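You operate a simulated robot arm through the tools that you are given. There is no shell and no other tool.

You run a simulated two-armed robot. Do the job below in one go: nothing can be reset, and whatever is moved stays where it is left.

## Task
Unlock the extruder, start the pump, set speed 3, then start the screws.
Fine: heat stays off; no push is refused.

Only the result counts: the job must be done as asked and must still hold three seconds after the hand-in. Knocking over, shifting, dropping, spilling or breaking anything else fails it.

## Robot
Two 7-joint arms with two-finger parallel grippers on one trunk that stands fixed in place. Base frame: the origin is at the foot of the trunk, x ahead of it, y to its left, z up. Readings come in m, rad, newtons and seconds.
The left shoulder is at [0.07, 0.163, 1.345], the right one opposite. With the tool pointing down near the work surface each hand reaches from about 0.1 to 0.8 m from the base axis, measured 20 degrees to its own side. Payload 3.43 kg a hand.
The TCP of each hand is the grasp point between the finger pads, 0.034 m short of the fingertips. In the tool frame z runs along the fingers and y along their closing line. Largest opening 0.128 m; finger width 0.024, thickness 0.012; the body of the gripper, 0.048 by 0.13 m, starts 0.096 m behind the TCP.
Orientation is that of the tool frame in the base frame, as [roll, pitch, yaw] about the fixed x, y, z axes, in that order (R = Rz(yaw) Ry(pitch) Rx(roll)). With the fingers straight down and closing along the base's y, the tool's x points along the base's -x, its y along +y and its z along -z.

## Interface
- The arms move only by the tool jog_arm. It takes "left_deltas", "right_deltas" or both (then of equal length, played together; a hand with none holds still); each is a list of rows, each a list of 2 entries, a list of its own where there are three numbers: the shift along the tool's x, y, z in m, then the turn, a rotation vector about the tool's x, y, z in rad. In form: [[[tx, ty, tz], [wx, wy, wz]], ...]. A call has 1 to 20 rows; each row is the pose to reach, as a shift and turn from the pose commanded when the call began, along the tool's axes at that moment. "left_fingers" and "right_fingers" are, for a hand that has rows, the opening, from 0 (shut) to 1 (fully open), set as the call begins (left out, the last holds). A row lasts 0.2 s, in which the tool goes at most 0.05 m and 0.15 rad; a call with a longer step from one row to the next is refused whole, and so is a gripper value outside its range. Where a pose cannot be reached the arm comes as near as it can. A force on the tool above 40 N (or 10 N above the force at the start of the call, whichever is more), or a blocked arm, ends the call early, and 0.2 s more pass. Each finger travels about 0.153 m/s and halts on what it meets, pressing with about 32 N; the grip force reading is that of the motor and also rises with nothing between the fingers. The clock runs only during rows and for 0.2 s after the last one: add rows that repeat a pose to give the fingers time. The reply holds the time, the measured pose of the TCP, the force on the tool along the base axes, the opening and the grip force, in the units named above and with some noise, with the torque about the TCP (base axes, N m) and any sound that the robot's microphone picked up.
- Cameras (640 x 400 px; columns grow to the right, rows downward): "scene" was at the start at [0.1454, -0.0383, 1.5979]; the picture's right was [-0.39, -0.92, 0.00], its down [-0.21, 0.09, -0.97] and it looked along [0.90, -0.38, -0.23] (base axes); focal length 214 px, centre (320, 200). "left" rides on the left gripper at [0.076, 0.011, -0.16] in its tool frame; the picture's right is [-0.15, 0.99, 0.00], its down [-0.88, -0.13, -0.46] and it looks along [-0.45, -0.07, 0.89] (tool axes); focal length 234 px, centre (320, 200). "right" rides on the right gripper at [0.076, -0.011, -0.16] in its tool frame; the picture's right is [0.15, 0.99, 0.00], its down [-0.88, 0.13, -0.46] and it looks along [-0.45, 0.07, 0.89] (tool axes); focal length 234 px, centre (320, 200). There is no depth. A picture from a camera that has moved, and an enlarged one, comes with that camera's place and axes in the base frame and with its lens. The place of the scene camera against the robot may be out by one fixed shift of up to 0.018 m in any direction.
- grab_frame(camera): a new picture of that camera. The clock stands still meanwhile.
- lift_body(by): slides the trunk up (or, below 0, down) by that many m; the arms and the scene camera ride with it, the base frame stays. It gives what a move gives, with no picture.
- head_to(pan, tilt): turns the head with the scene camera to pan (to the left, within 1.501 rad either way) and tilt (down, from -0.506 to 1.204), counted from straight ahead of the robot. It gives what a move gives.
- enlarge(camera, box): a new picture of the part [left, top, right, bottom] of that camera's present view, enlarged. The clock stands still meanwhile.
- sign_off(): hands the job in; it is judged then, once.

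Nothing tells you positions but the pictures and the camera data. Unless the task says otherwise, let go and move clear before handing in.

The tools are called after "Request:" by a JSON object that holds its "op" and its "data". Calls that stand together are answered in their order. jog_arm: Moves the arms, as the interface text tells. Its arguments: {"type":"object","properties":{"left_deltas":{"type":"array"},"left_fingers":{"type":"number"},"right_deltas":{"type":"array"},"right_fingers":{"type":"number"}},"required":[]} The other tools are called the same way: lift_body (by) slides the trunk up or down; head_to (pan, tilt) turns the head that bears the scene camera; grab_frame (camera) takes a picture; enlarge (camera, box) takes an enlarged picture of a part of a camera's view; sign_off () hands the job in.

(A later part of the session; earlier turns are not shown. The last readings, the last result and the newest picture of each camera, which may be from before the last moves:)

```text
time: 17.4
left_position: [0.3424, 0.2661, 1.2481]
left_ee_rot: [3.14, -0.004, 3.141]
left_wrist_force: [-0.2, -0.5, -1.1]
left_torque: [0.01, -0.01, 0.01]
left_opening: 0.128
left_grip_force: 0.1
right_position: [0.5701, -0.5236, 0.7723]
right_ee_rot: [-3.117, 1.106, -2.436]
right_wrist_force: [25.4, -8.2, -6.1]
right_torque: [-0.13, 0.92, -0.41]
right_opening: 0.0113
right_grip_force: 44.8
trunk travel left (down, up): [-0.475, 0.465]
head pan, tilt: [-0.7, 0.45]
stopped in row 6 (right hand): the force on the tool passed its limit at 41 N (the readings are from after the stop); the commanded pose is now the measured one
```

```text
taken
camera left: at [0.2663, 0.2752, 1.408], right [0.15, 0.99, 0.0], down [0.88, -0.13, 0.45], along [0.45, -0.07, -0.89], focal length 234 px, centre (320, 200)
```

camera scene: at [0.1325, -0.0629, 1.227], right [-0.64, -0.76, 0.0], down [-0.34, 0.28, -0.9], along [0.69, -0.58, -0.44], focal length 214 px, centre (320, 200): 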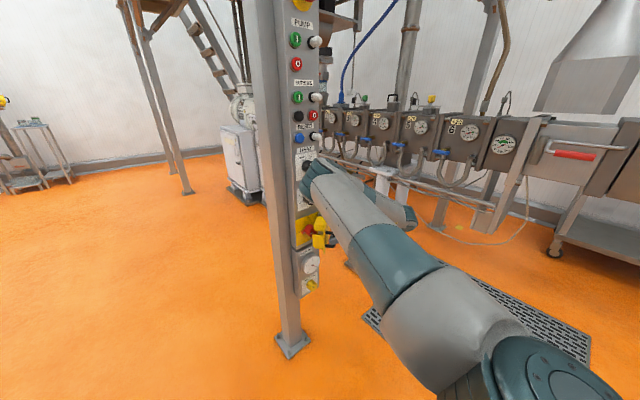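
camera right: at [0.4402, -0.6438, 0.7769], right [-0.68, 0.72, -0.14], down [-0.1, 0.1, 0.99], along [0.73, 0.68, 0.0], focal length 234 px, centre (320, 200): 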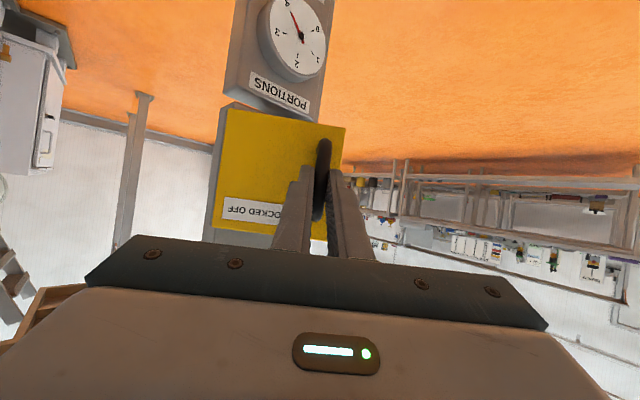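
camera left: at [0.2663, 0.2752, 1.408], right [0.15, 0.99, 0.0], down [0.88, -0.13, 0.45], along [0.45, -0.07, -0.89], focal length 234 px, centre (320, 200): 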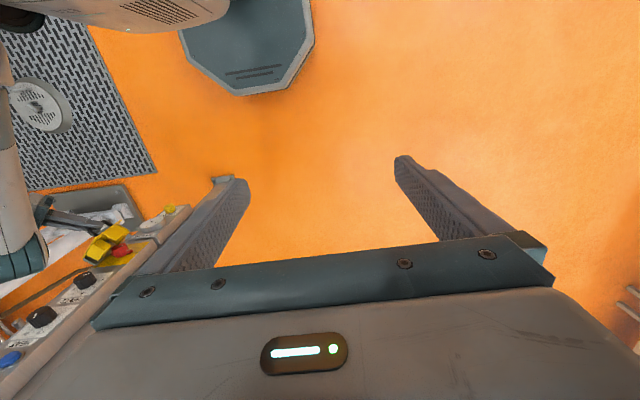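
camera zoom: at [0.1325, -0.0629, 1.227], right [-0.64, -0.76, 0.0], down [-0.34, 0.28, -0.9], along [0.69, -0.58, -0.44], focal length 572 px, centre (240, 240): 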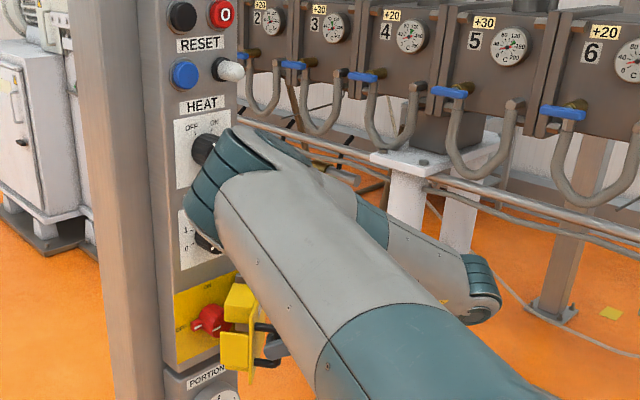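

The cover has opened about 40° and shows a red rotary switch behind it, pointing left to OFF with ON at the top. The yellow block is part of the cover. I'll tighten the arc estimate (lever about 0.08 m) and keep opening gently.

Request:
{"op": "jog_arm", "data": {"right_deltas": [[[0, -0.004, 0], [0, 0, 0]], [[0.0034, -0.012, -0.0068], [-0.0891, 0, -0.0453]], [[0.0065, -0.0206, -0.0128], [-0.1782, 0, -0.0906]], [[0.0092, -0.03, -0.018], [-0.2673, 0, -0.1359]], [[0.0114, -0.0398, -0.0225], [-0.3564, 0, -0.1812]], [[0.0132, -0.0501, -0.0259], [-0.4455, 0, -0.2265]], [[0.0132, -0.0501, -0.0259], [-0.4455, 0, -0.2265]]]}}

Request:
{"op": "grab_frame", "data": {"camera": "right"}}

Request:
{"op": "grab_frame", "data": {"camera": "scene"}}

```text
time: 18.9
left_position: [0.3401, 0.2643, 1.25]
left_ee_rot: [3.138, -0.001, -3.14]
left_wrist_force: [0.3, 0.4, -0.2]
left_torque: [-0.03, 0.0, -0.03]
left_opening: 0.1279
left_grip_force: 0.1
right_position: [0.5728, -0.5807, 0.7731]
right_ee_rot: [-3.127, 1.1, -1.943]
right_wrist_force: [-16.2, -4.2, -16.5]
right_torque: [0.35, 0.57, 0.17]
right_opening: 0.0114
right_grip_force: 45.2
trunk travel left (down, up): [-0.475, 0.465]
head pan, tilt: [-0.7, 0.45]
```

```text
taken
camera right: at [0.518, -0.7488, 0.7782], right [-0.94, 0.31, -0.14], down [-0.13, 0.05, 0.99], along [0.31, 0.95, 0.0], focal length 234 px, centre (320, 200)
```

right: 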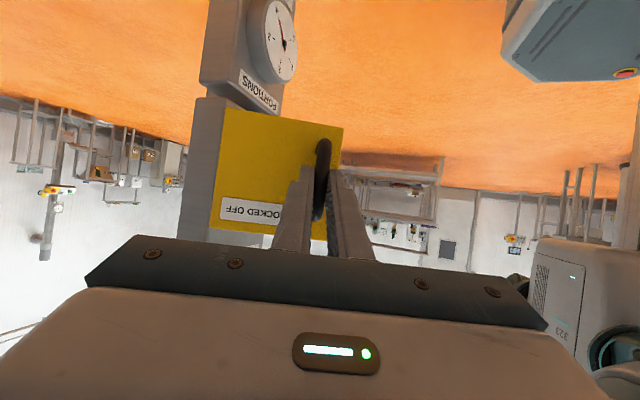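

```text
taken
camera scene: at [0.1293, -0.0634, 1.2274], right [-0.65, -0.76, 0.0], down [-0.33, 0.28, -0.9], along [0.69, -0.58, -0.44], focal length 214 px, centre (320, 200)
```

scene: 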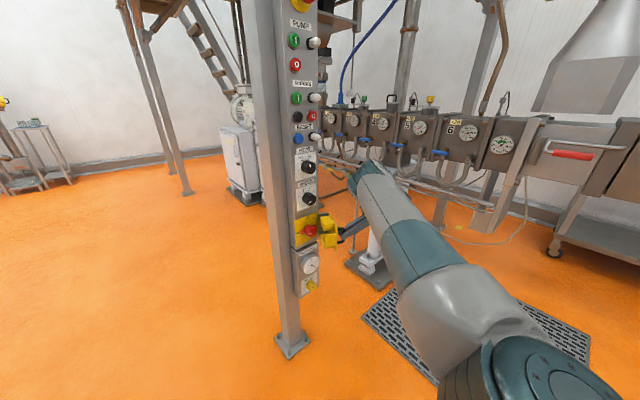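

The cover is about 69° open and the arm still has room. I'll open it another 0.4 rad.

Request:
{"op": "jog_arm", "data": {"right_deltas": [[[0, 0.002, 0], [0, 0, 0]], [[0.0036, -0.006, -0.007], [-0.0891, 0, -0.0453]], [[0.0068, -0.0147, -0.0134], [-0.1782, 0, -0.0906]], [[0.0096, -0.0241, -0.0188], [-0.2673, 0, -0.1359]], [[0.0119, -0.034, -0.0234], [-0.3564, 0, -0.1812]], [[0.0119, -0.034, -0.0234], [-0.3564, 0, -0.1812]]]}}

Request:
{"op": "grab_frame", "data": {"camera": "scene"}}

```text
time: 20.2
left_position: [0.3446, 0.264, 1.2482]
left_ee_rot: [3.142, -0.006, 3.141]
left_wrist_force: [-1.0, 0.2, -0.3]
left_torque: [0.05, -0.01, -0.03]
left_opening: 0.1278
left_grip_force: 0.1
right_position: [0.577, -0.5627, 0.7755]
right_ee_rot: [-3.044, 1.084, -1.489]
right_wrist_force: [44.3, 0.7, -8.2]
right_torque: [-1.42, 0.99, -0.58]
right_opening: 0.0125
right_grip_force: 44.7
right hand out of reach, approached as far as the arm can: row 4, 5, 6
trunk travel left (down, up): [-0.475, 0.465]
head pan, tilt: [-0.7, 0.45]
stopped in row 6 (right hand): the force on the tool passed its limit at 51 N (the readings are from after the stop); the commanded pose is now the measured one
```

```text
taken
camera scene: at [0.1359, -0.0615, 1.2271], right [-0.64, -0.77, 0.0], down [-0.34, 0.28, -0.9], along [0.69, -0.58, -0.44], focal length 214 px, centre (320, 200)
```

scene: 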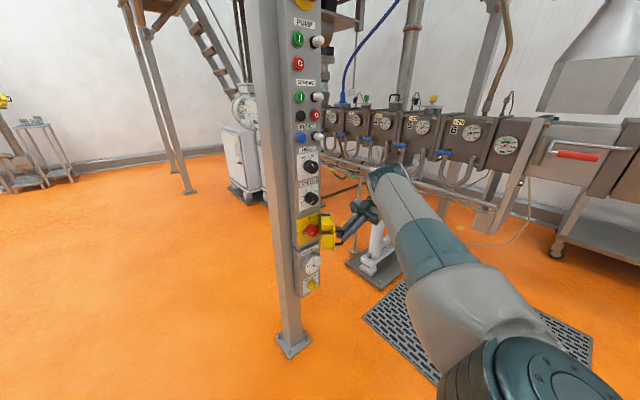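

The arm has reached its limit with the cover about 85–90° open. I'll open the fingers to release the handle and see where the cover rests.

Request:
{"op": "jog_arm", "data": {"right_deltas": [[[0, 0, 0], [0, 0, 0]], [[0, 0, 0], [0, 0, 0]], [[0, 0, 0], [0, 0, 0]]], "right_fingers": 0.4}}

Request:
{"op": "grab_frame", "data": {"camera": "right"}}

Request:
{"op": "enlarge", "data": {"camera": "scene", "box": [270, 170, 400, 300]}}

```text
time: 21.0
left_position: [0.34, 0.2661, 1.2492]
left_ee_rot: [-3.14, 0.0, 3.141]
left_wrist_force: [0.0, -0.8, -0.5]
left_torque: [0.03, 0.02, -0.01]
left_opening: 0.1282
left_grip_force: 0.0
right_position: [0.5693, -0.5634, 0.7777]
right_ee_rot: [-3.056, 1.086, -1.496]
right_wrist_force: [-0.5, -0.5, -0.1]
right_torque: [-0.04, -0.04, -0.04]
right_opening: 0.0516
right_grip_force: 0.2
trunk travel left (down, up): [-0.475, 0.465]
head pan, tilt: [-0.7, 0.45]
```

```text
taken
camera right: at [0.5806, -0.74, 0.7851], right [-0.98, -0.07, -0.17], down [-0.17, 0.0, 0.99], along [-0.07, 1.0, -0.02], focal length 234 px, centre (320, 200)
```

right: 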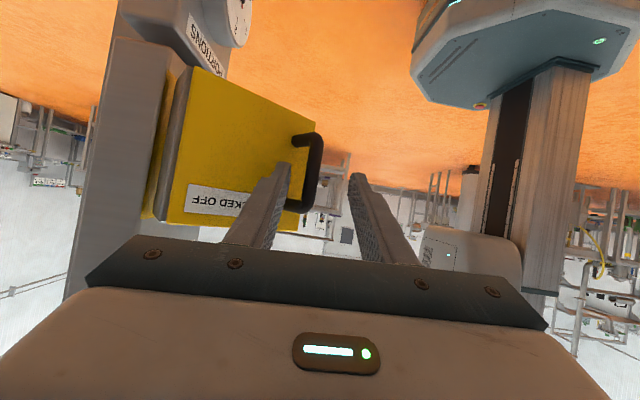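

```text
3.08 times, centred on (335, 235) of scene
camera zoom: at [0.1291, -0.0612, 1.2277], right [-0.64, -0.76, 0.0], down [-0.33, 0.28, -0.9], along [0.69, -0.58, -0.44], focal length 660 px, centre (274, 92)
```

zoom: 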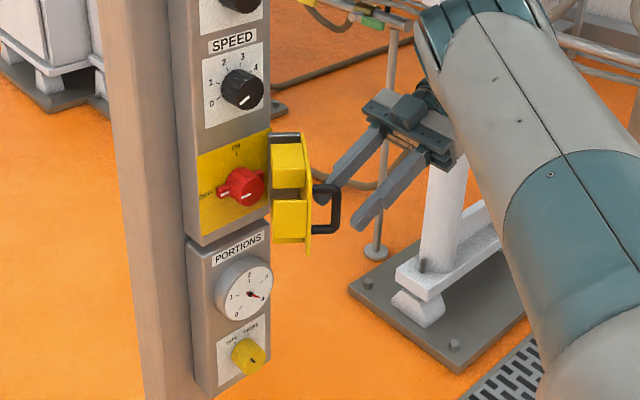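

The cover stays about 65° open on its own and the switch is exposed. I'll back the fingers straight off the handle, then swing the hand round to push the cover further open from inside.

Request:
{"op": "jog_arm", "data": {"right_deltas": [[[0, 0, -0.02], [0, 0, 0]], [[0, 0, -0.04], [0, 0, 0]], [[0, 0, -0.06], [0, 0, 0]], [[0, 0, -0.08], [0, 0, 0]], [[0, 0, -0.08], [0, 0, 0]]]}}

Request:
{"op": "grab_frame", "data": {"camera": "right"}}

Request:
{"op": "enlarge", "data": {"camera": "scene", "box": [270, 170, 400, 300]}}

```text
time: 22.2
left_position: [0.3405, 0.2646, 1.2482]
left_ee_rot: [-3.14, 0.002, 3.14]
left_wrist_force: [0.1, -0.1, -0.2]
left_torque: [-0.01, -0.01, 0.0]
left_opening: 0.1284
left_grip_force: 0.0
right_position: [0.5424, -0.5877, 0.8084]
right_ee_rot: [-3.053, 1.084, -1.496]
right_wrist_force: [0.1, 1.4, -0.2]
right_torque: [0.0, -0.01, 0.0]
right_opening: 0.0512
right_grip_force: 0.0
right hand out of reach, approached as far as the arm can: row 1, 2, 3, 4, 5
trunk travel left (down, up): [-0.475, 0.465]
head pan, tilt: [-0.7, 0.45]
```

```text
taken
camera right: at [0.5529, -0.7636, 0.8171], right [-0.98, -0.07, -0.17], down [-0.17, 0.01, 0.99], along [-0.06, 1.0, -0.02], focal length 234 px, centre (320, 200)
```

right: 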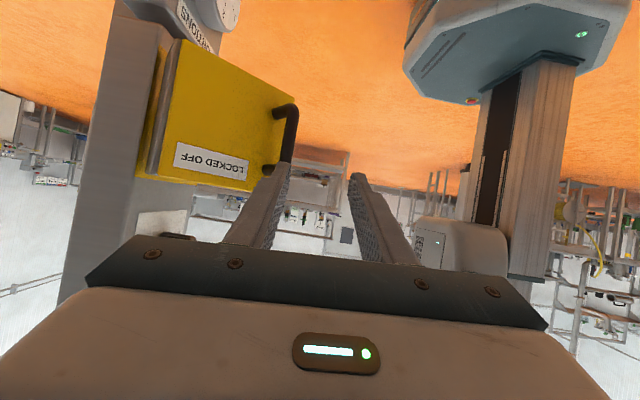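

```text
3.08 times, centred on (335, 235) of scene
camera zoom: at [0.1294, -0.0613, 1.2276], right [-0.64, -0.76, 0.0], down [-0.33, 0.28, -0.9], along [0.69, -0.58, -0.44], focal length 660 px, centre (274, 92)
```

zoom: 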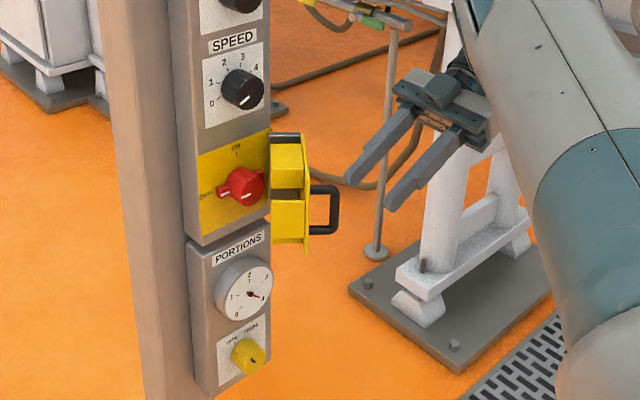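

The fingers are clear of the handle. I'll draw the hand back toward the robot and turn it to face forward, to the left of the open cover.

Request:
{"op": "jog_arm", "data": {"right_deltas": [[[0, 0.04, 0], [0, 0, 0]], [[0, 0.08, 0], [0, 0, 0]], [[0, 0.12, 0], [0, 0, 0]], [[-0.0065, 0.1176, 0.0092], [0.1119, 0, 0.0591]], [[-0.0131, 0.1152, 0.0183], [0.2237, 0, 0.1182]], [[-0.0196, 0.1128, 0.0275], [0.3356, 0, 0.1773]], [[-0.0262, 0.1105, 0.0366], [0.4474, 0, 0.2364]], [[-0.0327, 0.1081, 0.0458], [0.5593, 0, 0.2955]], [[-0.0392, 0.1057, 0.0549], [0.6712, 0, 0.3546]], [[-0.0458, 0.1033, 0.0641], [0.783, 0, 0.4136]], [[-0.0523, 0.1009, 0.0732], [0.8949, 0, 0.4727]], [[-0.0588, 0.0985, 0.0824], [1.0067, 0, 0.5318]], [[-0.0654, 0.0962, 0.0915], [1.1186, 0, 0.5909]], [[-0.0719, 0.0938, 0.1007], [1.2305, 0, 0.65]], [[-0.0785, 0.0914, 0.1098], [1.3423, 0, 0.7091]], [[-0.085, 0.089, 0.119], [1.4542, 0, 0.7682]], [[-0.085, 0.089, 0.119], [1.4542, 0, 0.7682]]]}}

Request:
{"op": "grab_frame", "data": {"camera": "right"}}

Request:
{"op": "grab_frame", "data": {"camera": "scene"}}

```text
time: 25.8
left_position: [0.3396, 0.2693, 1.2499]
left_ee_rot: [-3.137, 0.0, 3.14]
left_wrist_force: [-0.8, 0.0, 0.0]
left_torque: [-0.07, 0.01, 0.02]
left_opening: 0.1281
left_grip_force: 0.0
right_position: [0.4829, -0.4757, 0.8122]
right_ee_rot: [3.128, 1.122, 3.054]
right_wrist_force: [0.8, -0.4, 0.2]
right_torque: [0.0, 0.01, -0.03]
right_opening: 0.0512
right_grip_force: 0.1
right hand out of reach, approached as far as the arm can: row 12, 13, 15, 16, 17
trunk travel left (down, up): [-0.475, 0.465]
head pan, tilt: [-0.7, 0.45]
```

```text
taken
camera right: at [0.3072, -0.4739, 0.8126], right [0.01, 0.99, -0.13], down [-0.02, 0.13, 0.99], along [1.0, -0.01, 0.02], focal length 234 px, centre (320, 200)
```

right: 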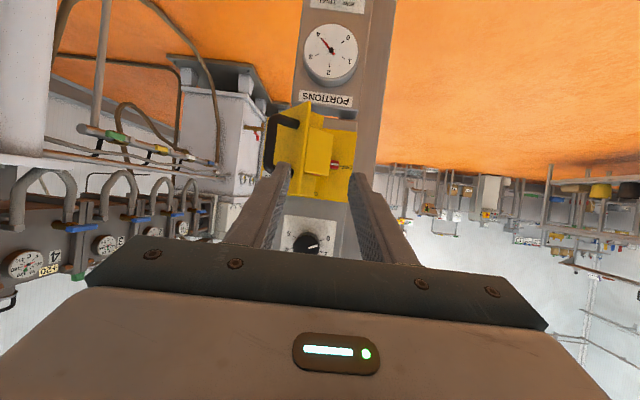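

```text
taken
camera scene: at [0.1284, -0.059, 1.2278], right [-0.64, -0.77, 0.0], down [-0.33, 0.28, -0.9], along [0.69, -0.58, -0.43], focal length 214 px, centre (320, 200)
```

scene: 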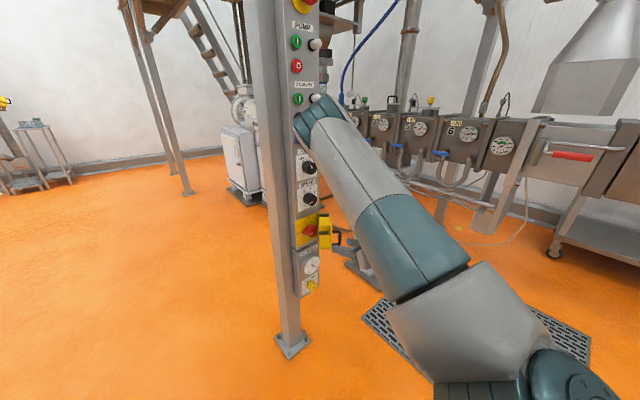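

Request:
{"op": "enlarge", "data": {"camera": "right", "box": [250, 80, 390, 260]}}

Request:
{"op": "enlarge", "data": {"camera": "scene", "box": [270, 190, 360, 280]}}

```text
2.22 times, centred on (320, 170) of right
camera zoom: at [0.3072, -0.4739, 0.8126], right [0.01, 0.99, -0.13], down [-0.02, 0.13, 0.99], along [1.0, -0.01, 0.02], focal length 520 px, centre (320, 267)
```

zoom: 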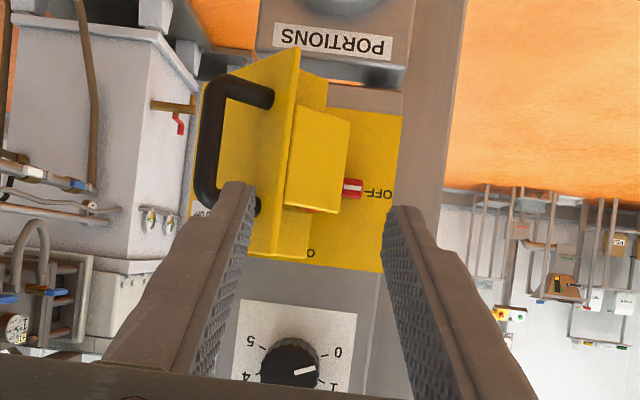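

```text
4.44 times, centred on (315, 235) of scene
camera zoom: at [0.1284, -0.059, 1.2278], right [-0.64, -0.77, 0.0], down [-0.33, 0.28, -0.9], along [0.69, -0.58, -0.43], focal length 953 px, centre (342, 44)
```

zoom: 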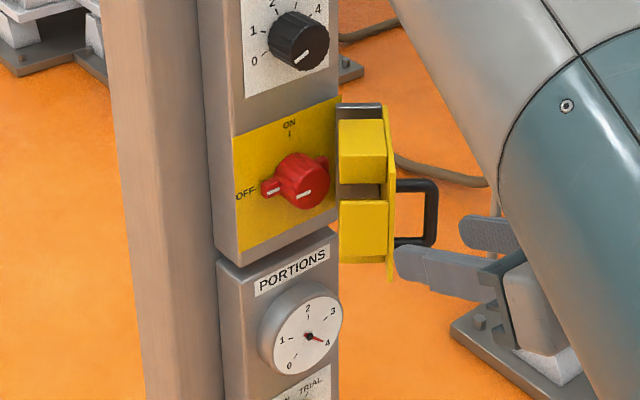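

I can see the red switch knob (lever left at OFF, ON at the top) and the cover standing about 65° open. I'll shut the fingers, go in on the left of the cover and push it further open.

Request:
{"op": "jog_arm", "data": {"right_deltas": [[[0.003, 0.0286, 0.008], [-0.039, 0, -0.019]], [[0.0056, 0.0573, 0.016], [-0.078, 0, -0.038]], [[0.003, 0.059, 0.035], [-0.078, 0, -0.038]], [[0.0, 0.061, 0.055], [-0.078, 0, -0.038]], [[-0.002, 0.063, 0.075], [-0.078, 0, -0.038]], [[-0.0044, 0.0638, 0.0943], [-0.078, 0, -0.038]], [[-0.0044, 0.0638, 0.0943], [-0.078, 0, -0.038]]], "right_fingers": 0.0}}

Request:
{"op": "grab_frame", "data": {"camera": "right"}}

Request:
{"op": "enlarge", "data": {"camera": "scene", "box": [270, 190, 360, 280]}}

```text
time: 27.4
left_position: [0.3388, 0.2659, 1.2501]
left_ee_rot: [3.14, 0.0, 3.137]
left_wrist_force: [0.0, 0.0, 0.2]
left_torque: [0.03, -0.03, -0.01]
left_opening: 0.1283
left_grip_force: 0.0
right_position: [0.5715, -0.4205, 0.7736]
right_ee_rot: [3.123, 1.126, 3.139]
right_wrist_force: [0.3, 0.4, 0.9]
right_torque: [-0.01, -0.02, 0.01]
right_opening: 0.0
right_grip_force: 32.0
right hand out of reach, approached as far as the arm can: row 1, 2
trunk travel left (down, up): [-0.475, 0.465]
head pan, tilt: [-0.7, 0.45]
```

```text
taken
camera right: at [0.3961, -0.4335, 0.7744], right [-0.08, 0.99, -0.12], down [-0.03, 0.12, 0.99], along [1.0, 0.08, 0.02], focal length 234 px, centre (320, 200)
```

right: 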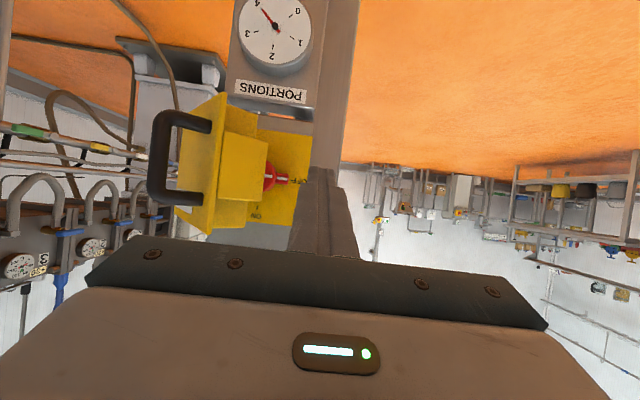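

```text
4.44 times, centred on (315, 235) of scene
camera zoom: at [0.1292, -0.0617, 1.2276], right [-0.64, -0.76, 0.0], down [-0.33, 0.28, -0.9], along [0.69, -0.58, -0.44], focal length 953 px, centre (342, 44)
```

zoom: 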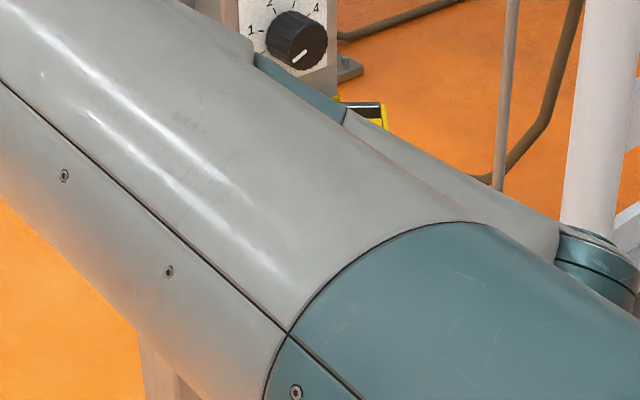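

Request:
{"op": "jog_arm", "data": {"right_deltas": [[[0, -0.02, 0], [0, 0, 0]], [[0, -0.04, 0], [0, 0, 0]], [[0, -0.055, 0], [0, 0, 0]], [[0, -0.07, 0], [0, 0, 0]], [[0, -0.085, 0], [0, 0, 0]], [[0, -0.1, 0], [0, 0, 0]], [[0, -0.1, 0], [0, 0, 0]]]}}

Request:
{"op": "grab_frame", "data": {"camera": "right"}}

Request:
{"op": "grab_frame", "data": {"camera": "scene"}}

```text
time: 29.0
left_position: [0.3397, 0.2661, 1.2487]
left_ee_rot: [-3.14, 0.0, 3.141]
left_wrist_force: [-0.8, -0.1, -0.4]
left_torque: [0.0, 0.01, 0.0]
left_opening: 0.1279
left_grip_force: 0.0
right_position: [0.5746, -0.5215, 0.7728]
right_ee_rot: [3.122, 1.123, 3.139]
right_wrist_force: [0.9, -0.3, 0.3]
right_torque: [0.03, 0.0, 0.01]
right_opening: 0.0
right_grip_force: 32.1
trunk travel left (down, up): [-0.475, 0.465]
head pan, tilt: [-0.7, 0.45]
```

```text
taken
camera right: at [0.3988, -0.5345, 0.7732], right [-0.08, 0.99, -0.12], down [-0.03, 0.12, 0.99], along [1.0, 0.08, 0.02], focal length 234 px, centre (320, 200)
```

right: 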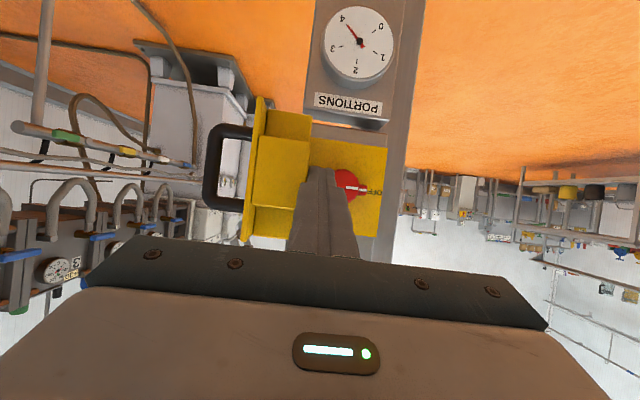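

```text
taken
camera scene: at [0.1295, -0.0608, 1.2276], right [-0.64, -0.76, 0.0], down [-0.33, 0.28, -0.9], along [0.69, -0.58, -0.44], focal length 214 px, centre (320, 200)
```

scene: 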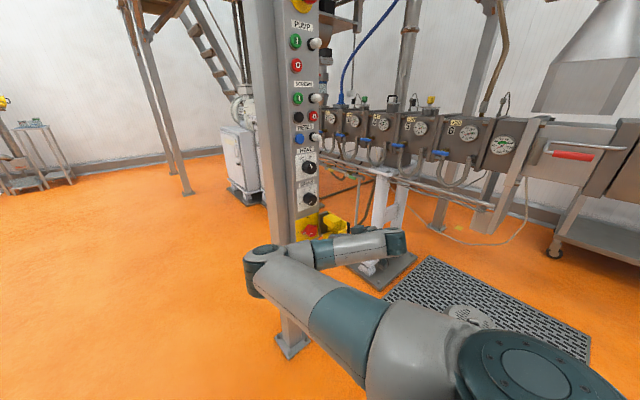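

Request:
{"op": "jog_arm", "data": {"right_deltas": [[[0, -0.01, 0], [0, 0, 0]], [[0, -0.02, 0], [0, 0, 0]], [[0, -0.03, 0], [0, 0, 0]], [[0, -0.04, 0], [0, 0, 0]], [[0, -0.05, 0], [0, 0, 0]], [[0, -0.06, 0], [0, 0, 0]], [[0, -0.06, 0], [0, 0, 0]]]}}

Request:
{"op": "grab_frame", "data": {"camera": "right"}}

Request:
{"op": "enlarge", "data": {"camera": "scene", "box": [270, 190, 360, 280]}}

```text
time: 30.7
left_position: [0.3404, 0.2646, 1.2495]
left_ee_rot: [-3.14, -0.001, 3.138]
left_wrist_force: [0.5, -0.6, 0.1]
left_torque: [0.06, -0.02, -0.03]
left_opening: 0.128
left_grip_force: 0.0
right_position: [0.5751, -0.575, 0.7685]
right_ee_rot: [3.093, 1.117, 3.127]
right_wrist_force: [-12.4, 31.1, -7.1]
right_torque: [-0.06, 0.08, 0.4]
right_opening: 0.0002
right_grip_force: 32.1
trunk travel left (down, up): [-0.475, 0.465]
head pan, tilt: [-0.7, 0.45]
stopped in row 7 (right hand): the force on the tool passed its limit at 42 N (the readings are from after the stop); the commanded pose is now the measured one
```

```text
taken
camera right: at [0.3997, -0.5909, 0.7702], right [-0.09, 0.99, -0.11], down [-0.03, 0.11, 0.99], along [1.0, 0.1, 0.02], focal length 234 px, centre (320, 200)
```

right: 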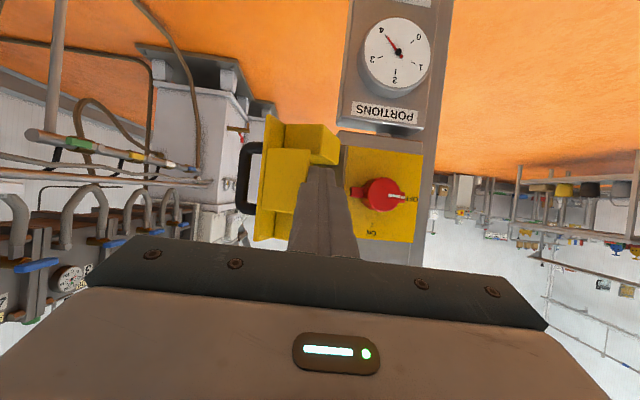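

```text
4.44 times, centred on (315, 235) of scene
camera zoom: at [0.1292, -0.0598, 1.2277], right [-0.64, -0.76, 0.0], down [-0.33, 0.28, -0.9], along [0.69, -0.58, -0.43], focal length 953 px, centre (342, 44)
```

zoom: 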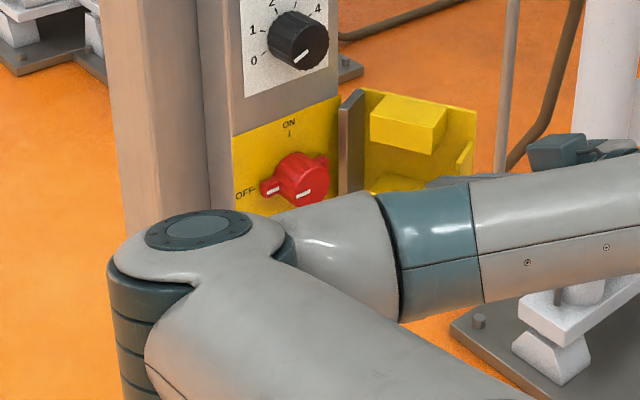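

The cover is fully open against its stop, at about 105–110°. I'll withdraw the hand to the left and back, square it up, and look closely at the red switch.

Request:
{"op": "jog_arm", "data": {"right_deltas": [[[0, 0.03, 0], [0.0177, 0, -0.003]], [[0.003, 0.055, -0.03], [0.0355, 0, -0.0064]], [[0.006, 0.08, -0.06], [0.0355, 0, -0.0064]], [[0.0103, 0.105, -0.0895], [0.0355, 0, -0.0064]], [[0.0103, 0.105, -0.0895], [0.0355, 0, -0.0064]]]}}

Request:
{"op": "grab_frame", "data": {"camera": "right"}}

Request:
{"op": "enlarge", "data": {"camera": "right", "box": [250, 80, 400, 240]}}

Request:
{"op": "grab_frame", "data": {"camera": "scene"}}

```text
time: 31.9
left_position: [0.3409, 0.2651, 1.2486]
left_ee_rot: [-3.141, -0.002, 3.137]
left_wrist_force: [0.2, 1.0, -0.1]
left_torque: [0.0, 0.03, 0.01]
left_opening: 0.1279
left_grip_force: 0.1
right_position: [0.4895, -0.4732, 0.8003]
right_ee_rot: [-3.125, 1.121, -3.135]
right_wrist_force: [0.5, -0.3, 0.5]
right_torque: [0.02, -0.01, 0.05]
right_opening: 0.0
right_grip_force: 32.4
trunk travel left (down, up): [-0.475, 0.465]
head pan, tilt: [-0.7, 0.45]
```

```text
taken
camera right: at [0.3134, -0.4832, 0.8025], right [-0.06, 0.99, -0.14], down [-0.03, 0.14, 0.99], along [1.0, 0.06, 0.02], focal length 234 px, centre (320, 200)
```

right: 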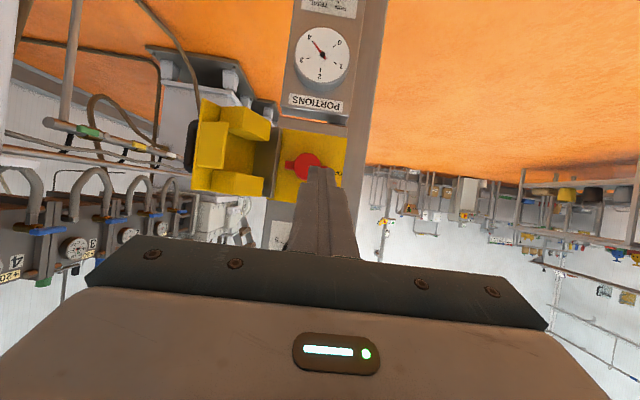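

```text
2.50 times, centred on (325, 160) of right
camera zoom: at [0.3134, -0.4832, 0.8025], right [-0.06, 0.99, -0.14], down [-0.03, 0.14, 0.99], along [1.0, 0.06, 0.02], focal length 585 px, centre (308, 300)
```

zoom: 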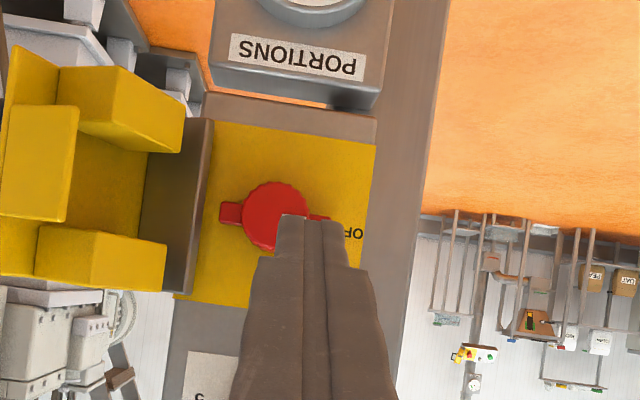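

```text
taken
camera scene: at [0.1303, -0.0612, 1.2275], right [-0.64, -0.76, 0.0], down [-0.33, 0.28, -0.9], along [0.69, -0.58, -0.44], focal length 214 px, centre (320, 200)
```

scene: 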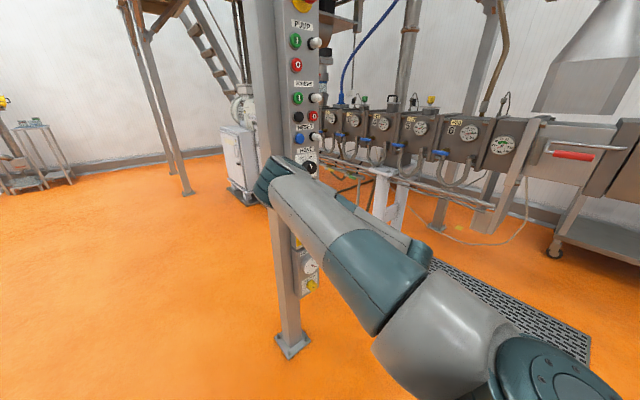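

The switch knob is centred near [0.678, −0.489, 0.760]. It is a red disc about 4 cm across with two ears, the marked one pointing left to OFF. I plan to push that ear up and over to ON with closed fingers, so first I'll level the hand and stage it below and left of the knob.

Request:
{"op": "jog_arm", "data": {"right_deltas": [[[0.005, 0.006, 0.0275], [-0.003, -0.1125, 0.001]], [[0.01, 0.012, 0.055], [-0.005, -0.225, 0.002]], [[0.015, 0.018, 0.0825], [-0.008, -0.3375, 0.003]], [[0.0194, 0.0242, 0.11], [-0.011, -0.45, 0.003]], [[0.0194, 0.0242, 0.11], [-0.011, -0.45, 0.003]]]}}

Request:
{"op": "grab_frame", "data": {"camera": "right"}}

Request:
{"op": "grab_frame", "data": {"camera": "scene"}}

```text
time: 33.1
left_position: [0.3383, 0.2637, 1.2481]
left_ee_rot: [-3.14, 0.0, 3.138]
left_wrist_force: [-0.1, -1.1, -0.3]
left_torque: [0.05, 0.01, 0.0]
left_opening: 0.1279
left_grip_force: 0.0
right_position: [0.6152, -0.46, 0.7411]
right_ee_rot: [-1.56, 1.57, -1.558]
right_wrist_force: [0.1, 0.3, -0.4]
right_torque: [0.01, -0.01, 0.03]
right_opening: 0.0001
right_grip_force: 32.0
right hand out of reach, approached as far as the arm can: row 3, 4, 5
trunk travel left (down, up): [-0.475, 0.465]
head pan, tilt: [-0.7, 0.45]
```

```text
taken
camera right: at [0.4562, -0.4725, 0.6663], right [0.0, 0.99, -0.15], down [-0.46, 0.13, 0.88], along [0.89, 0.07, 0.45], focal length 234 px, centre (320, 200)
```

right: 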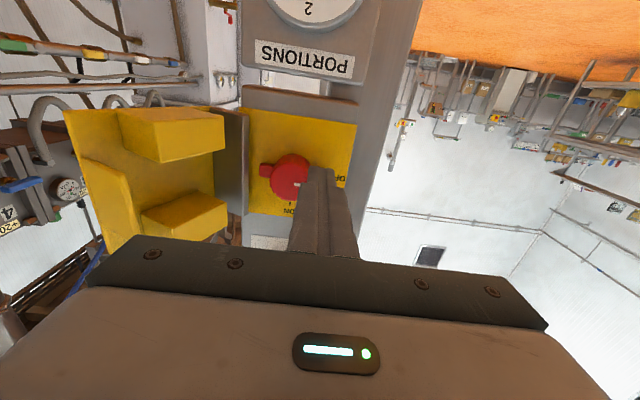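

```text
taken
camera scene: at [0.1283, -0.062, 1.2277], right [-0.64, -0.76, 0.0], down [-0.33, 0.28, -0.9], along [0.69, -0.58, -0.43], focal length 214 px, centre (320, 200)
```

scene: 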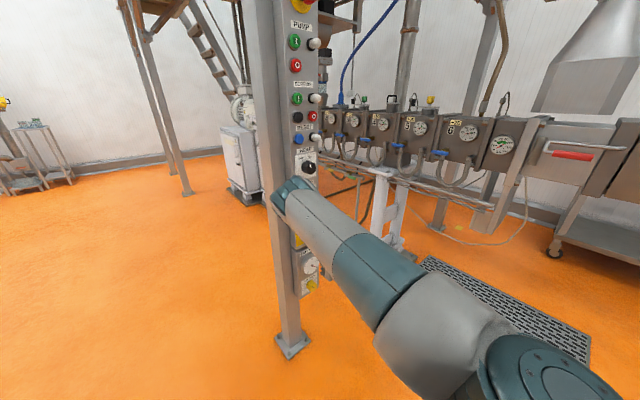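

Request:
{"op": "enlarge", "data": {"camera": "right", "box": [230, 90, 390, 240]}}

```text
2.67 times, centred on (310, 165) of right
camera zoom: at [0.4562, -0.4725, 0.6663], right [0.0, 0.99, -0.15], down [-0.46, 0.13, 0.88], along [0.89, 0.07, 0.45], focal length 624 px, centre (347, 293)
```

zoom: 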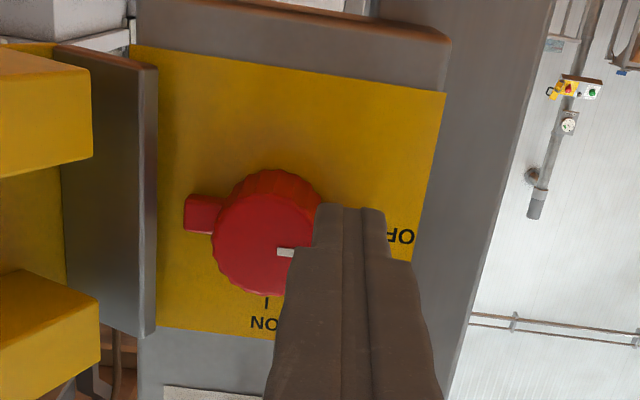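

Refined: knob axis at y≈−0.4895, z≈0.7615; ears about 0.7 cm half-height at x≈0.70, reaching 3.5 cm out. I'll put the closed fingertips just under the left ear.

Request:
{"op": "jog_arm", "data": {"right_deltas": [[[0.0116, 0.0055, 0.0], [0, 0, 0]], [[0.0116, 0.0055, 0.02], [0, 0, 0]], [[0.0116, 0.0055, 0.04], [0, 0, 0]], [[0.0116, 0.0055, 0.054], [0, 0, 0]], [[0.0116, 0.0055, 0.054], [0, 0, 0]]]}}

Request:
{"op": "grab_frame", "data": {"camera": "right"}}

Request:
{"op": "enlarge", "data": {"camera": "right", "box": [200, 60, 420, 240]}}

```text
time: 34.3
left_position: [0.3399, 0.2651, 1.2493]
left_ee_rot: [3.141, 0.0, 3.137]
left_wrist_force: [-0.1, 0.1, 0.4]
left_torque: [0.04, -0.02, 0.02]
left_opening: 0.1281
left_grip_force: 0.0
right_position: [0.6702, -0.4576, 0.7294]
right_ee_rot: [-0.667, 1.571, -0.663]
right_wrist_force: [-7.7, 5.8, -3.8]
right_torque: [0.06, 0.15, 0.17]
right_opening: 0.0
right_grip_force: 32.0
trunk travel left (down, up): [-0.475, 0.465]
head pan, tilt: [-0.7, 0.45]
```

```text
taken
camera right: at [0.5109, -0.4685, 0.6536], right [0.0, 0.99, -0.15], down [-0.46, 0.13, 0.88], along [0.89, 0.07, 0.45], focal length 234 px, centre (320, 200)
```

right: 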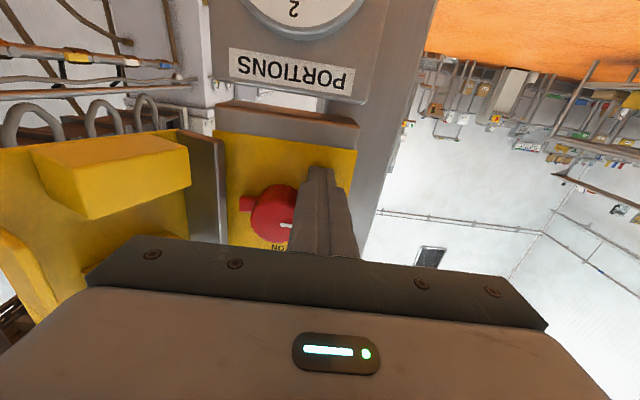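

```text
2.22 times, centred on (310, 150) of right
camera zoom: at [0.5109, -0.4685, 0.6536], right [0.0, 0.99, -0.15], down [-0.46, 0.13, 0.88], along [0.89, 0.07, 0.45], focal length 520 px, centre (342, 311)
```

zoom: 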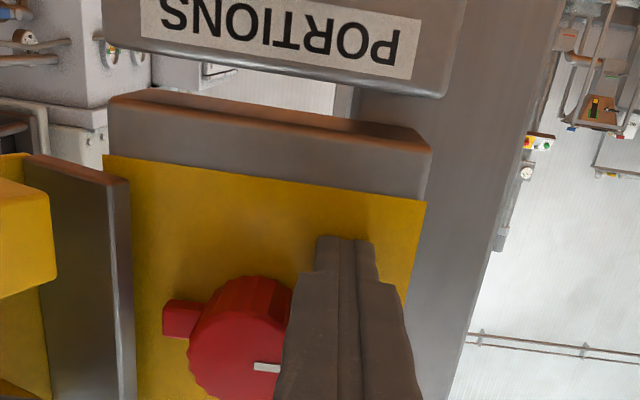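

There is a light side contact of about 6 N, likely the finger's wider part against the knob rim. I'll ease a few mm left and back before pushing.

Request:
{"op": "jog_arm", "data": {"right_deltas": [[[0, 0.0045, -0.003], [0, 0, 0]], [[0, 0.0045, -0.003], [0, 0, 0]]]}}

Request:
{"op": "enlarge", "data": {"camera": "right", "box": [200, 60, 420, 240]}}

```text
time: 34.9
left_position: [0.3411, 0.2637, 1.2485]
left_ee_rot: [3.141, -0.001, 3.138]
left_wrist_force: [0.7, -0.2, -0.5]
left_torque: [0.01, 0.0, 0.0]
left_opening: 0.1282
left_grip_force: 0.1
right_position: [0.6667, -0.4535, 0.7298]
right_ee_rot: [-0.54, 1.569, -0.54]
right_wrist_force: [0.2, 0.2, 0.2]
right_torque: [0.03, 0.02, -0.01]
right_opening: 0.0
right_grip_force: 31.7
trunk travel left (down, up): [-0.475, 0.465]
head pan, tilt: [-0.7, 0.45]
```

```text
2.22 times, centred on (310, 150) of right
camera zoom: at [0.5088, -0.4648, 0.6542], right [0.0, 0.99, -0.15], down [-0.46, 0.13, 0.88], along [0.89, 0.07, 0.45], focal length 520 px, centre (342, 311)
```

zoom: 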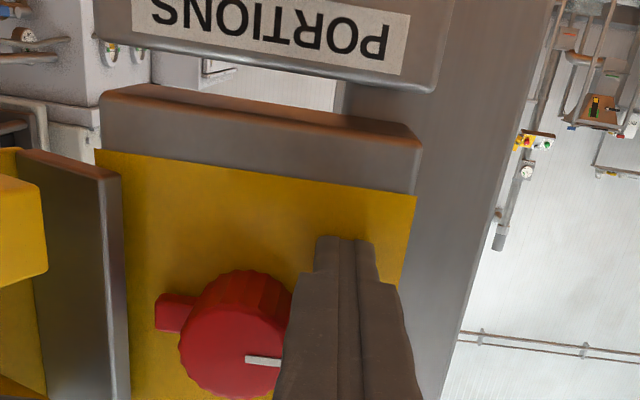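

Clear of contact. Now I'll push the left ear upward, the first half of the turn.

Request:
{"op": "jog_arm", "data": {"right_deltas": [[[-0.007, 0.001, 0], [0, 0, 0]], [[-0.0137, 0.002, 0], [0, 0, 0]], [[-0.0187, 0.003, 0], [0, 0, 0]], [[-0.0237, 0.004, 0], [0, 0, 0]], [[-0.0312, 0.0047, 0], [0, 0, 0]], [[-0.0387, 0.005, 0], [0, 0, 0]], [[-0.0387, 0.005, 0], [0, 0, 0]]]}}

Request:
{"op": "enlarge", "data": {"camera": "right", "box": [200, 60, 420, 240]}}

```text
time: 36.5
left_position: [0.3409, 0.2662, 1.2489]
left_ee_rot: [3.142, 0.001, 3.137]
left_wrist_force: [0.3, -0.3, 0.1]
left_torque: [-0.03, 0.01, -0.01]
left_opening: 0.1282
left_grip_force: 0.0
right_position: [0.6693, -0.4461, 0.769]
right_ee_rot: [-0.702, 1.569, -0.697]
right_wrist_force: [0.0, 0.5, -0.7]
right_torque: [0.02, -0.03, 0.01]
right_opening: 0.0
right_grip_force: 31.8
trunk travel left (down, up): [-0.475, 0.465]
head pan, tilt: [-0.7, 0.45]
```

```text
2.22 times, centred on (310, 150) of right
camera zoom: at [0.5103, -0.4585, 0.6937], right [0.0, 0.99, -0.15], down [-0.46, 0.13, 0.88], along [0.89, 0.07, 0.45], focal length 520 px, centre (342, 311)
```

zoom: 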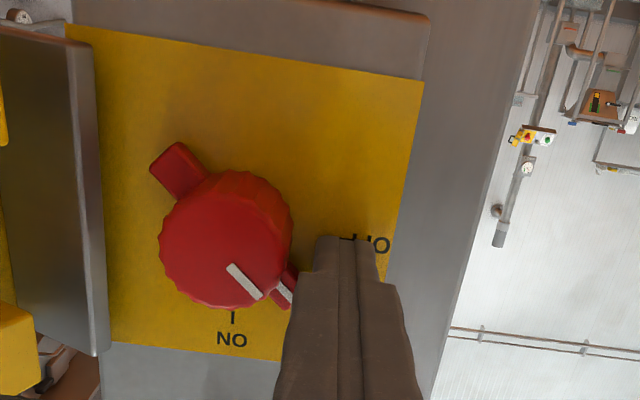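

The knob is turning, about 45° so far, with almost no resistance. I'll continue over the top to ON.

Request:
{"op": "jog_arm", "data": {"right_deltas": [[[-0.008, -0.003, 0], [0, 0, 0]], [[-0.0154, -0.007, 0], [0, 0, 0]], [[-0.0195, -0.0107, 0], [0, 0, 0]], [[-0.023, -0.0145, 0], [0, 0, 0]], [[-0.025, -0.0182, 0], [0, 0, 0]], [[-0.027, -0.022, 0], [0, 0, 0]], [[-0.027, -0.022, 0], [0, 0, 0]]]}}

Request:
{"op": "enlarge", "data": {"camera": "right", "box": [200, 60, 420, 240]}}

```text
time: 38.1
left_position: [0.3407, 0.2655, 1.2493]
left_ee_rot: [-3.141, 0.0, 3.138]
left_wrist_force: [0.0, 0.0, 1.4]
left_torque: [0.0, 0.0, -0.01]
left_opening: 0.1277
left_grip_force: 0.1
right_position: [0.6681, -0.4695, 0.7938]
right_ee_rot: [-0.876, 1.571, -0.875]
right_wrist_force: [0.5, 0.0, -1.1]
right_torque: [0.01, -0.03, 0.02]
right_opening: 0.0003
right_grip_force: 32.5
trunk travel left (down, up): [-0.475, 0.465]
head pan, tilt: [-0.7, 0.45]
```

```text
2.22 times, centred on (310, 150) of right
camera zoom: at [0.5097, -0.4808, 0.719], right [0.0, 0.99, -0.15], down [-0.46, 0.13, 0.88], along [0.89, 0.07, 0.45], focal length 520 px, centre (342, 311)
```

zoom: 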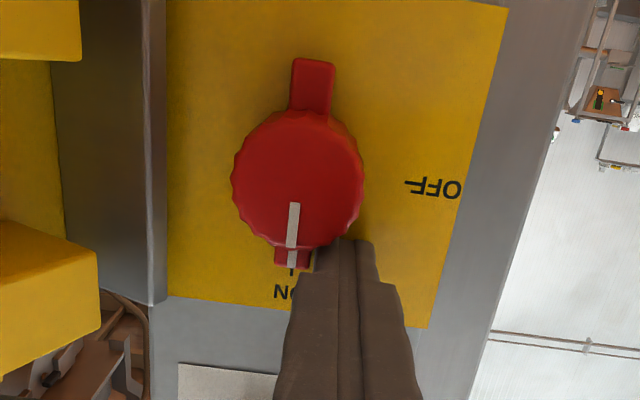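

The switch now points to ON. I'll ease the finger off to the left, back away, and check whether any lamps have come on.

Request:
{"op": "jog_arm", "data": {"right_deltas": [[[0, 0.015, 0], [0, 0, 0]], [[0, 0.02, -0.02], [0, 0, 0]], [[0, 0.02, -0.05], [0, 0, 0]], [[0, 0.02, -0.05], [0, 0, 0]]]}}

Request:
{"op": "grab_frame", "data": {"camera": "scene"}}

Request:
{"op": "enlarge", "data": {"camera": "scene", "box": [270, 0, 350, 120]}}

Request:
{"op": "enlarge", "data": {"camera": "scene", "box": [270, 80, 350, 200]}}

Request:
{"op": "grab_frame", "data": {"camera": "right"}}

```text
time: 39.1
left_position: [0.3416, 0.2654, 1.2491]
left_ee_rot: [-3.141, 0.0, 3.138]
left_wrist_force: [1.4, 0.4, 0.2]
left_torque: [0.0, 0.01, 0.02]
left_opening: 0.1279
left_grip_force: 0.0
right_position: [0.6184, -0.4489, 0.7943]
right_ee_rot: [-0.808, 1.566, -0.806]
right_wrist_force: [-0.1, -0.7, -0.1]
right_torque: [0.03, -0.01, 0.0]
right_opening: 0.0
right_grip_force: 31.8
trunk travel left (down, up): [-0.475, 0.465]
head pan, tilt: [-0.7, 0.45]
```

```text
taken
camera scene: at [0.1301, -0.0608, 1.2276], right [-0.64, -0.76, 0.0], down [-0.33, 0.28, -0.9], along [0.69, -0.58, -0.44], focal length 214 px, centre (320, 200)
```

scene: 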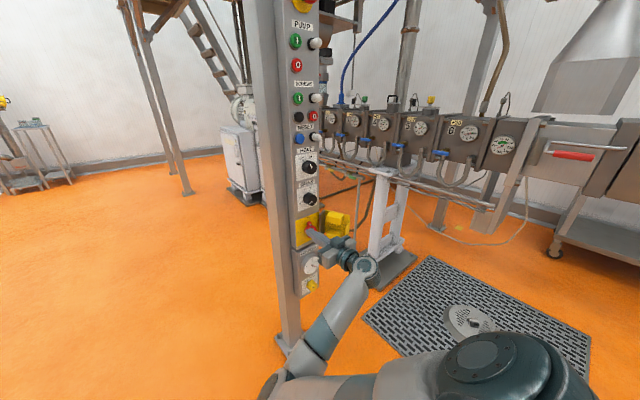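

```text
3.33 times, centred on (310, 60) of scene
camera zoom: at [0.1301, -0.0608, 1.2276], right [-0.64, -0.76, 0.0], down [-0.33, 0.28, -0.9], along [0.69, -0.58, -0.44], focal length 715 px, centre (353, 667)
```

zoom: 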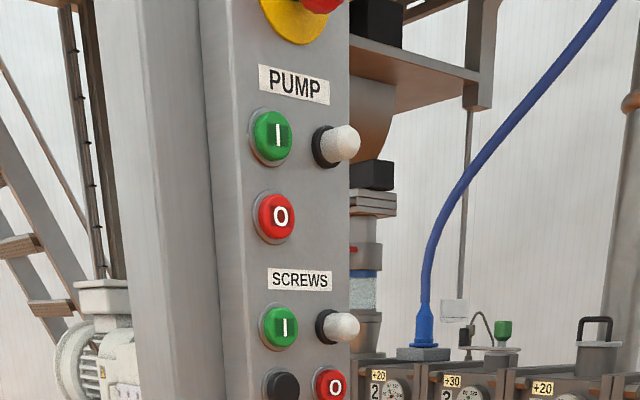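

```text
3.33 times, centred on (310, 140) of scene
camera zoom: at [0.1301, -0.0608, 1.2276], right [-0.64, -0.76, 0.0], down [-0.33, 0.28, -0.9], along [0.69, -0.58, -0.44], focal length 715 px, centre (353, 400)
```

zoom: 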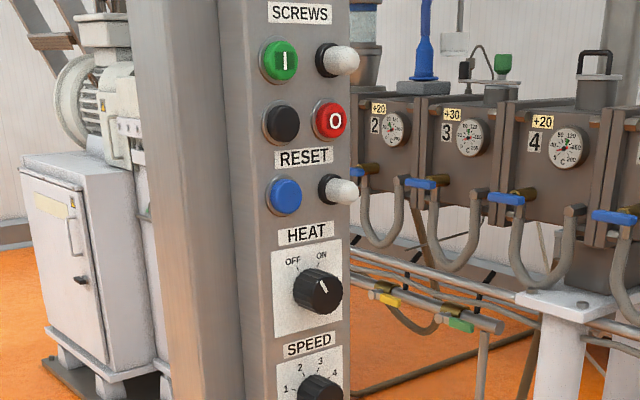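

```text
taken
camera right: at [0.4594, -0.4615, 0.7198], right [0.0, 0.99, -0.15], down [-0.46, 0.13, 0.88], along [0.89, 0.07, 0.45], focal length 234 px, centre (320, 200)
```

right: 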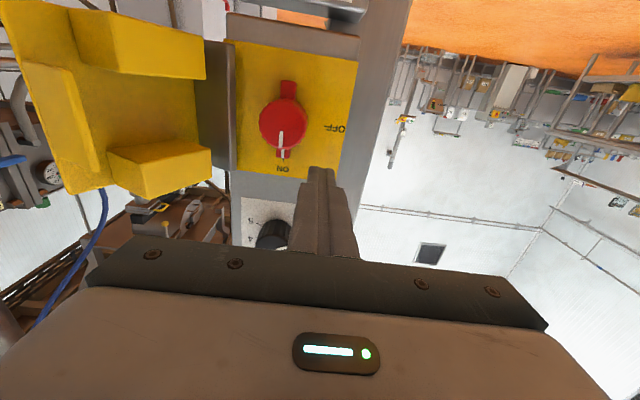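

All lamps look unlit from here. I'll magnify each lamp and the E-stop before touching any button.

Request:
{"op": "enlarge", "data": {"camera": "scene", "box": [290, 115, 330, 150]}}

Request:
{"op": "enlarge", "data": {"camera": "scene", "box": [290, 30, 330, 60]}}

Request:
{"op": "enlarge", "data": {"camera": "scene", "box": [290, 85, 330, 125]}}

Request:
{"op": "head_to", "data": {"pan": -0.7, "tilt": 0.0}}

Request:
{"op": "grab_frame", "data": {"camera": "scene"}}

```text
11.43 times, centred on (310, 132) of scene
camera zoom: at [0.1301, -0.0608, 1.2276], right [-0.64, -0.76, 0.0], down [-0.33, 0.28, -0.9], along [0.69, -0.58, -0.44], focal length 2451 px, centre (434, 971)
```

zoom: 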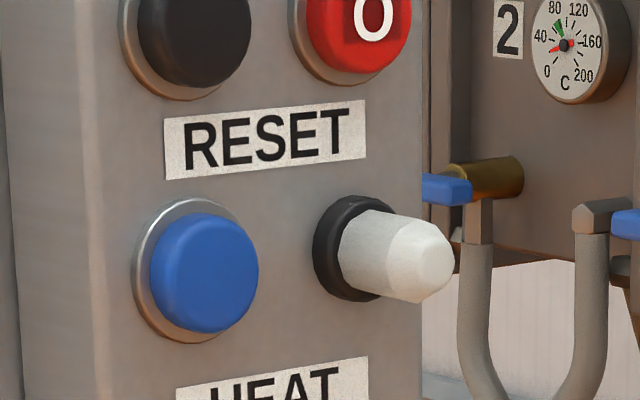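

```text
13.33 times, centred on (310, 45) of scene
camera zoom: at [0.1301, -0.0608, 1.2276], right [-0.64, -0.76, 0.0], down [-0.33, 0.28, -0.9], along [0.69, -0.58, -0.44], focal length 2860 px, centre (453, 2267)
```

zoom: 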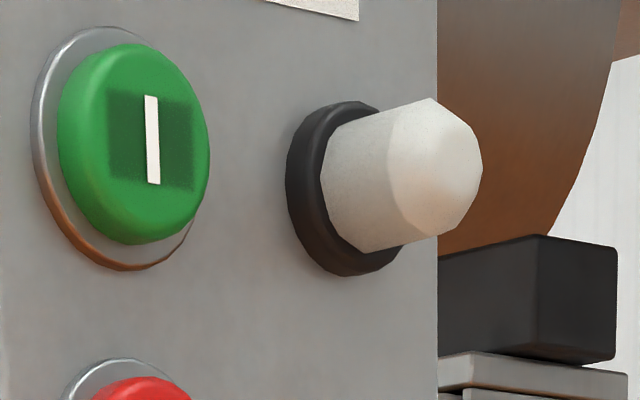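

```text
10.00 times, centred on (310, 105) of scene
camera zoom: at [0.1301, -0.0608, 1.2276], right [-0.64, -0.76, 0.0], down [-0.33, 0.28, -0.9], along [0.69, -0.58, -0.44], focal length 2145 px, centre (420, 1150)
```

zoom: 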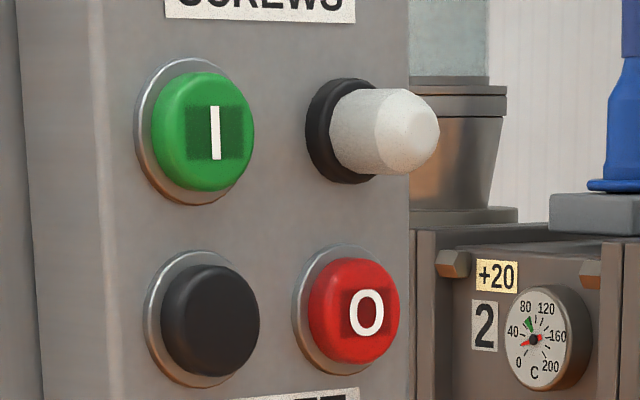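

```text
time: 40.0
left_position: [0.3401, 0.2655, 1.2485]
left_ee_rot: [3.14, -0.001, 3.139]
left_wrist_force: [-0.4, -0.6, 0.2]
left_torque: [0.0, 0.02, 0.02]
left_opening: 0.1278
left_grip_force: 0.0
right_position: [0.6167, -0.45, 0.7938]
right_ee_rot: [-1.581, 1.567, -1.58]
right_wrist_force: [-0.7, -0.1, 0.8]
right_torque: [0.02, 0.03, -0.03]
right_opening: 0.0
right_grip_force: 32.2
trunk travel left (down, up): [-0.475, 0.465]
head pan, tilt: [-0.7, 0.0]
```

```text
taken
camera scene: at [0.1282, -0.06, 1.2692], right [-0.64, -0.76, 0.0], down [0.0, 0.0, -1.0], along [0.76, -0.64, 0.0], focal length 214 px, centre (320, 200)
```

scene: 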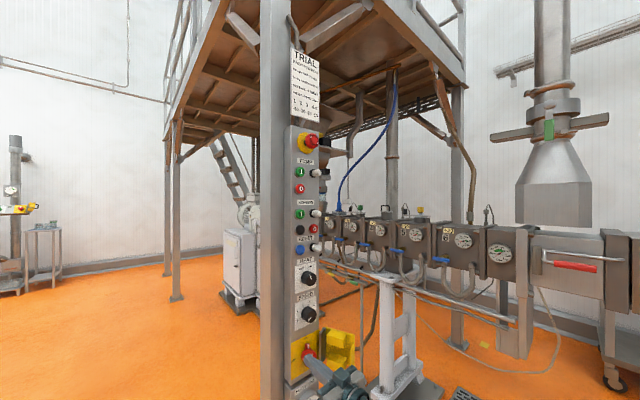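

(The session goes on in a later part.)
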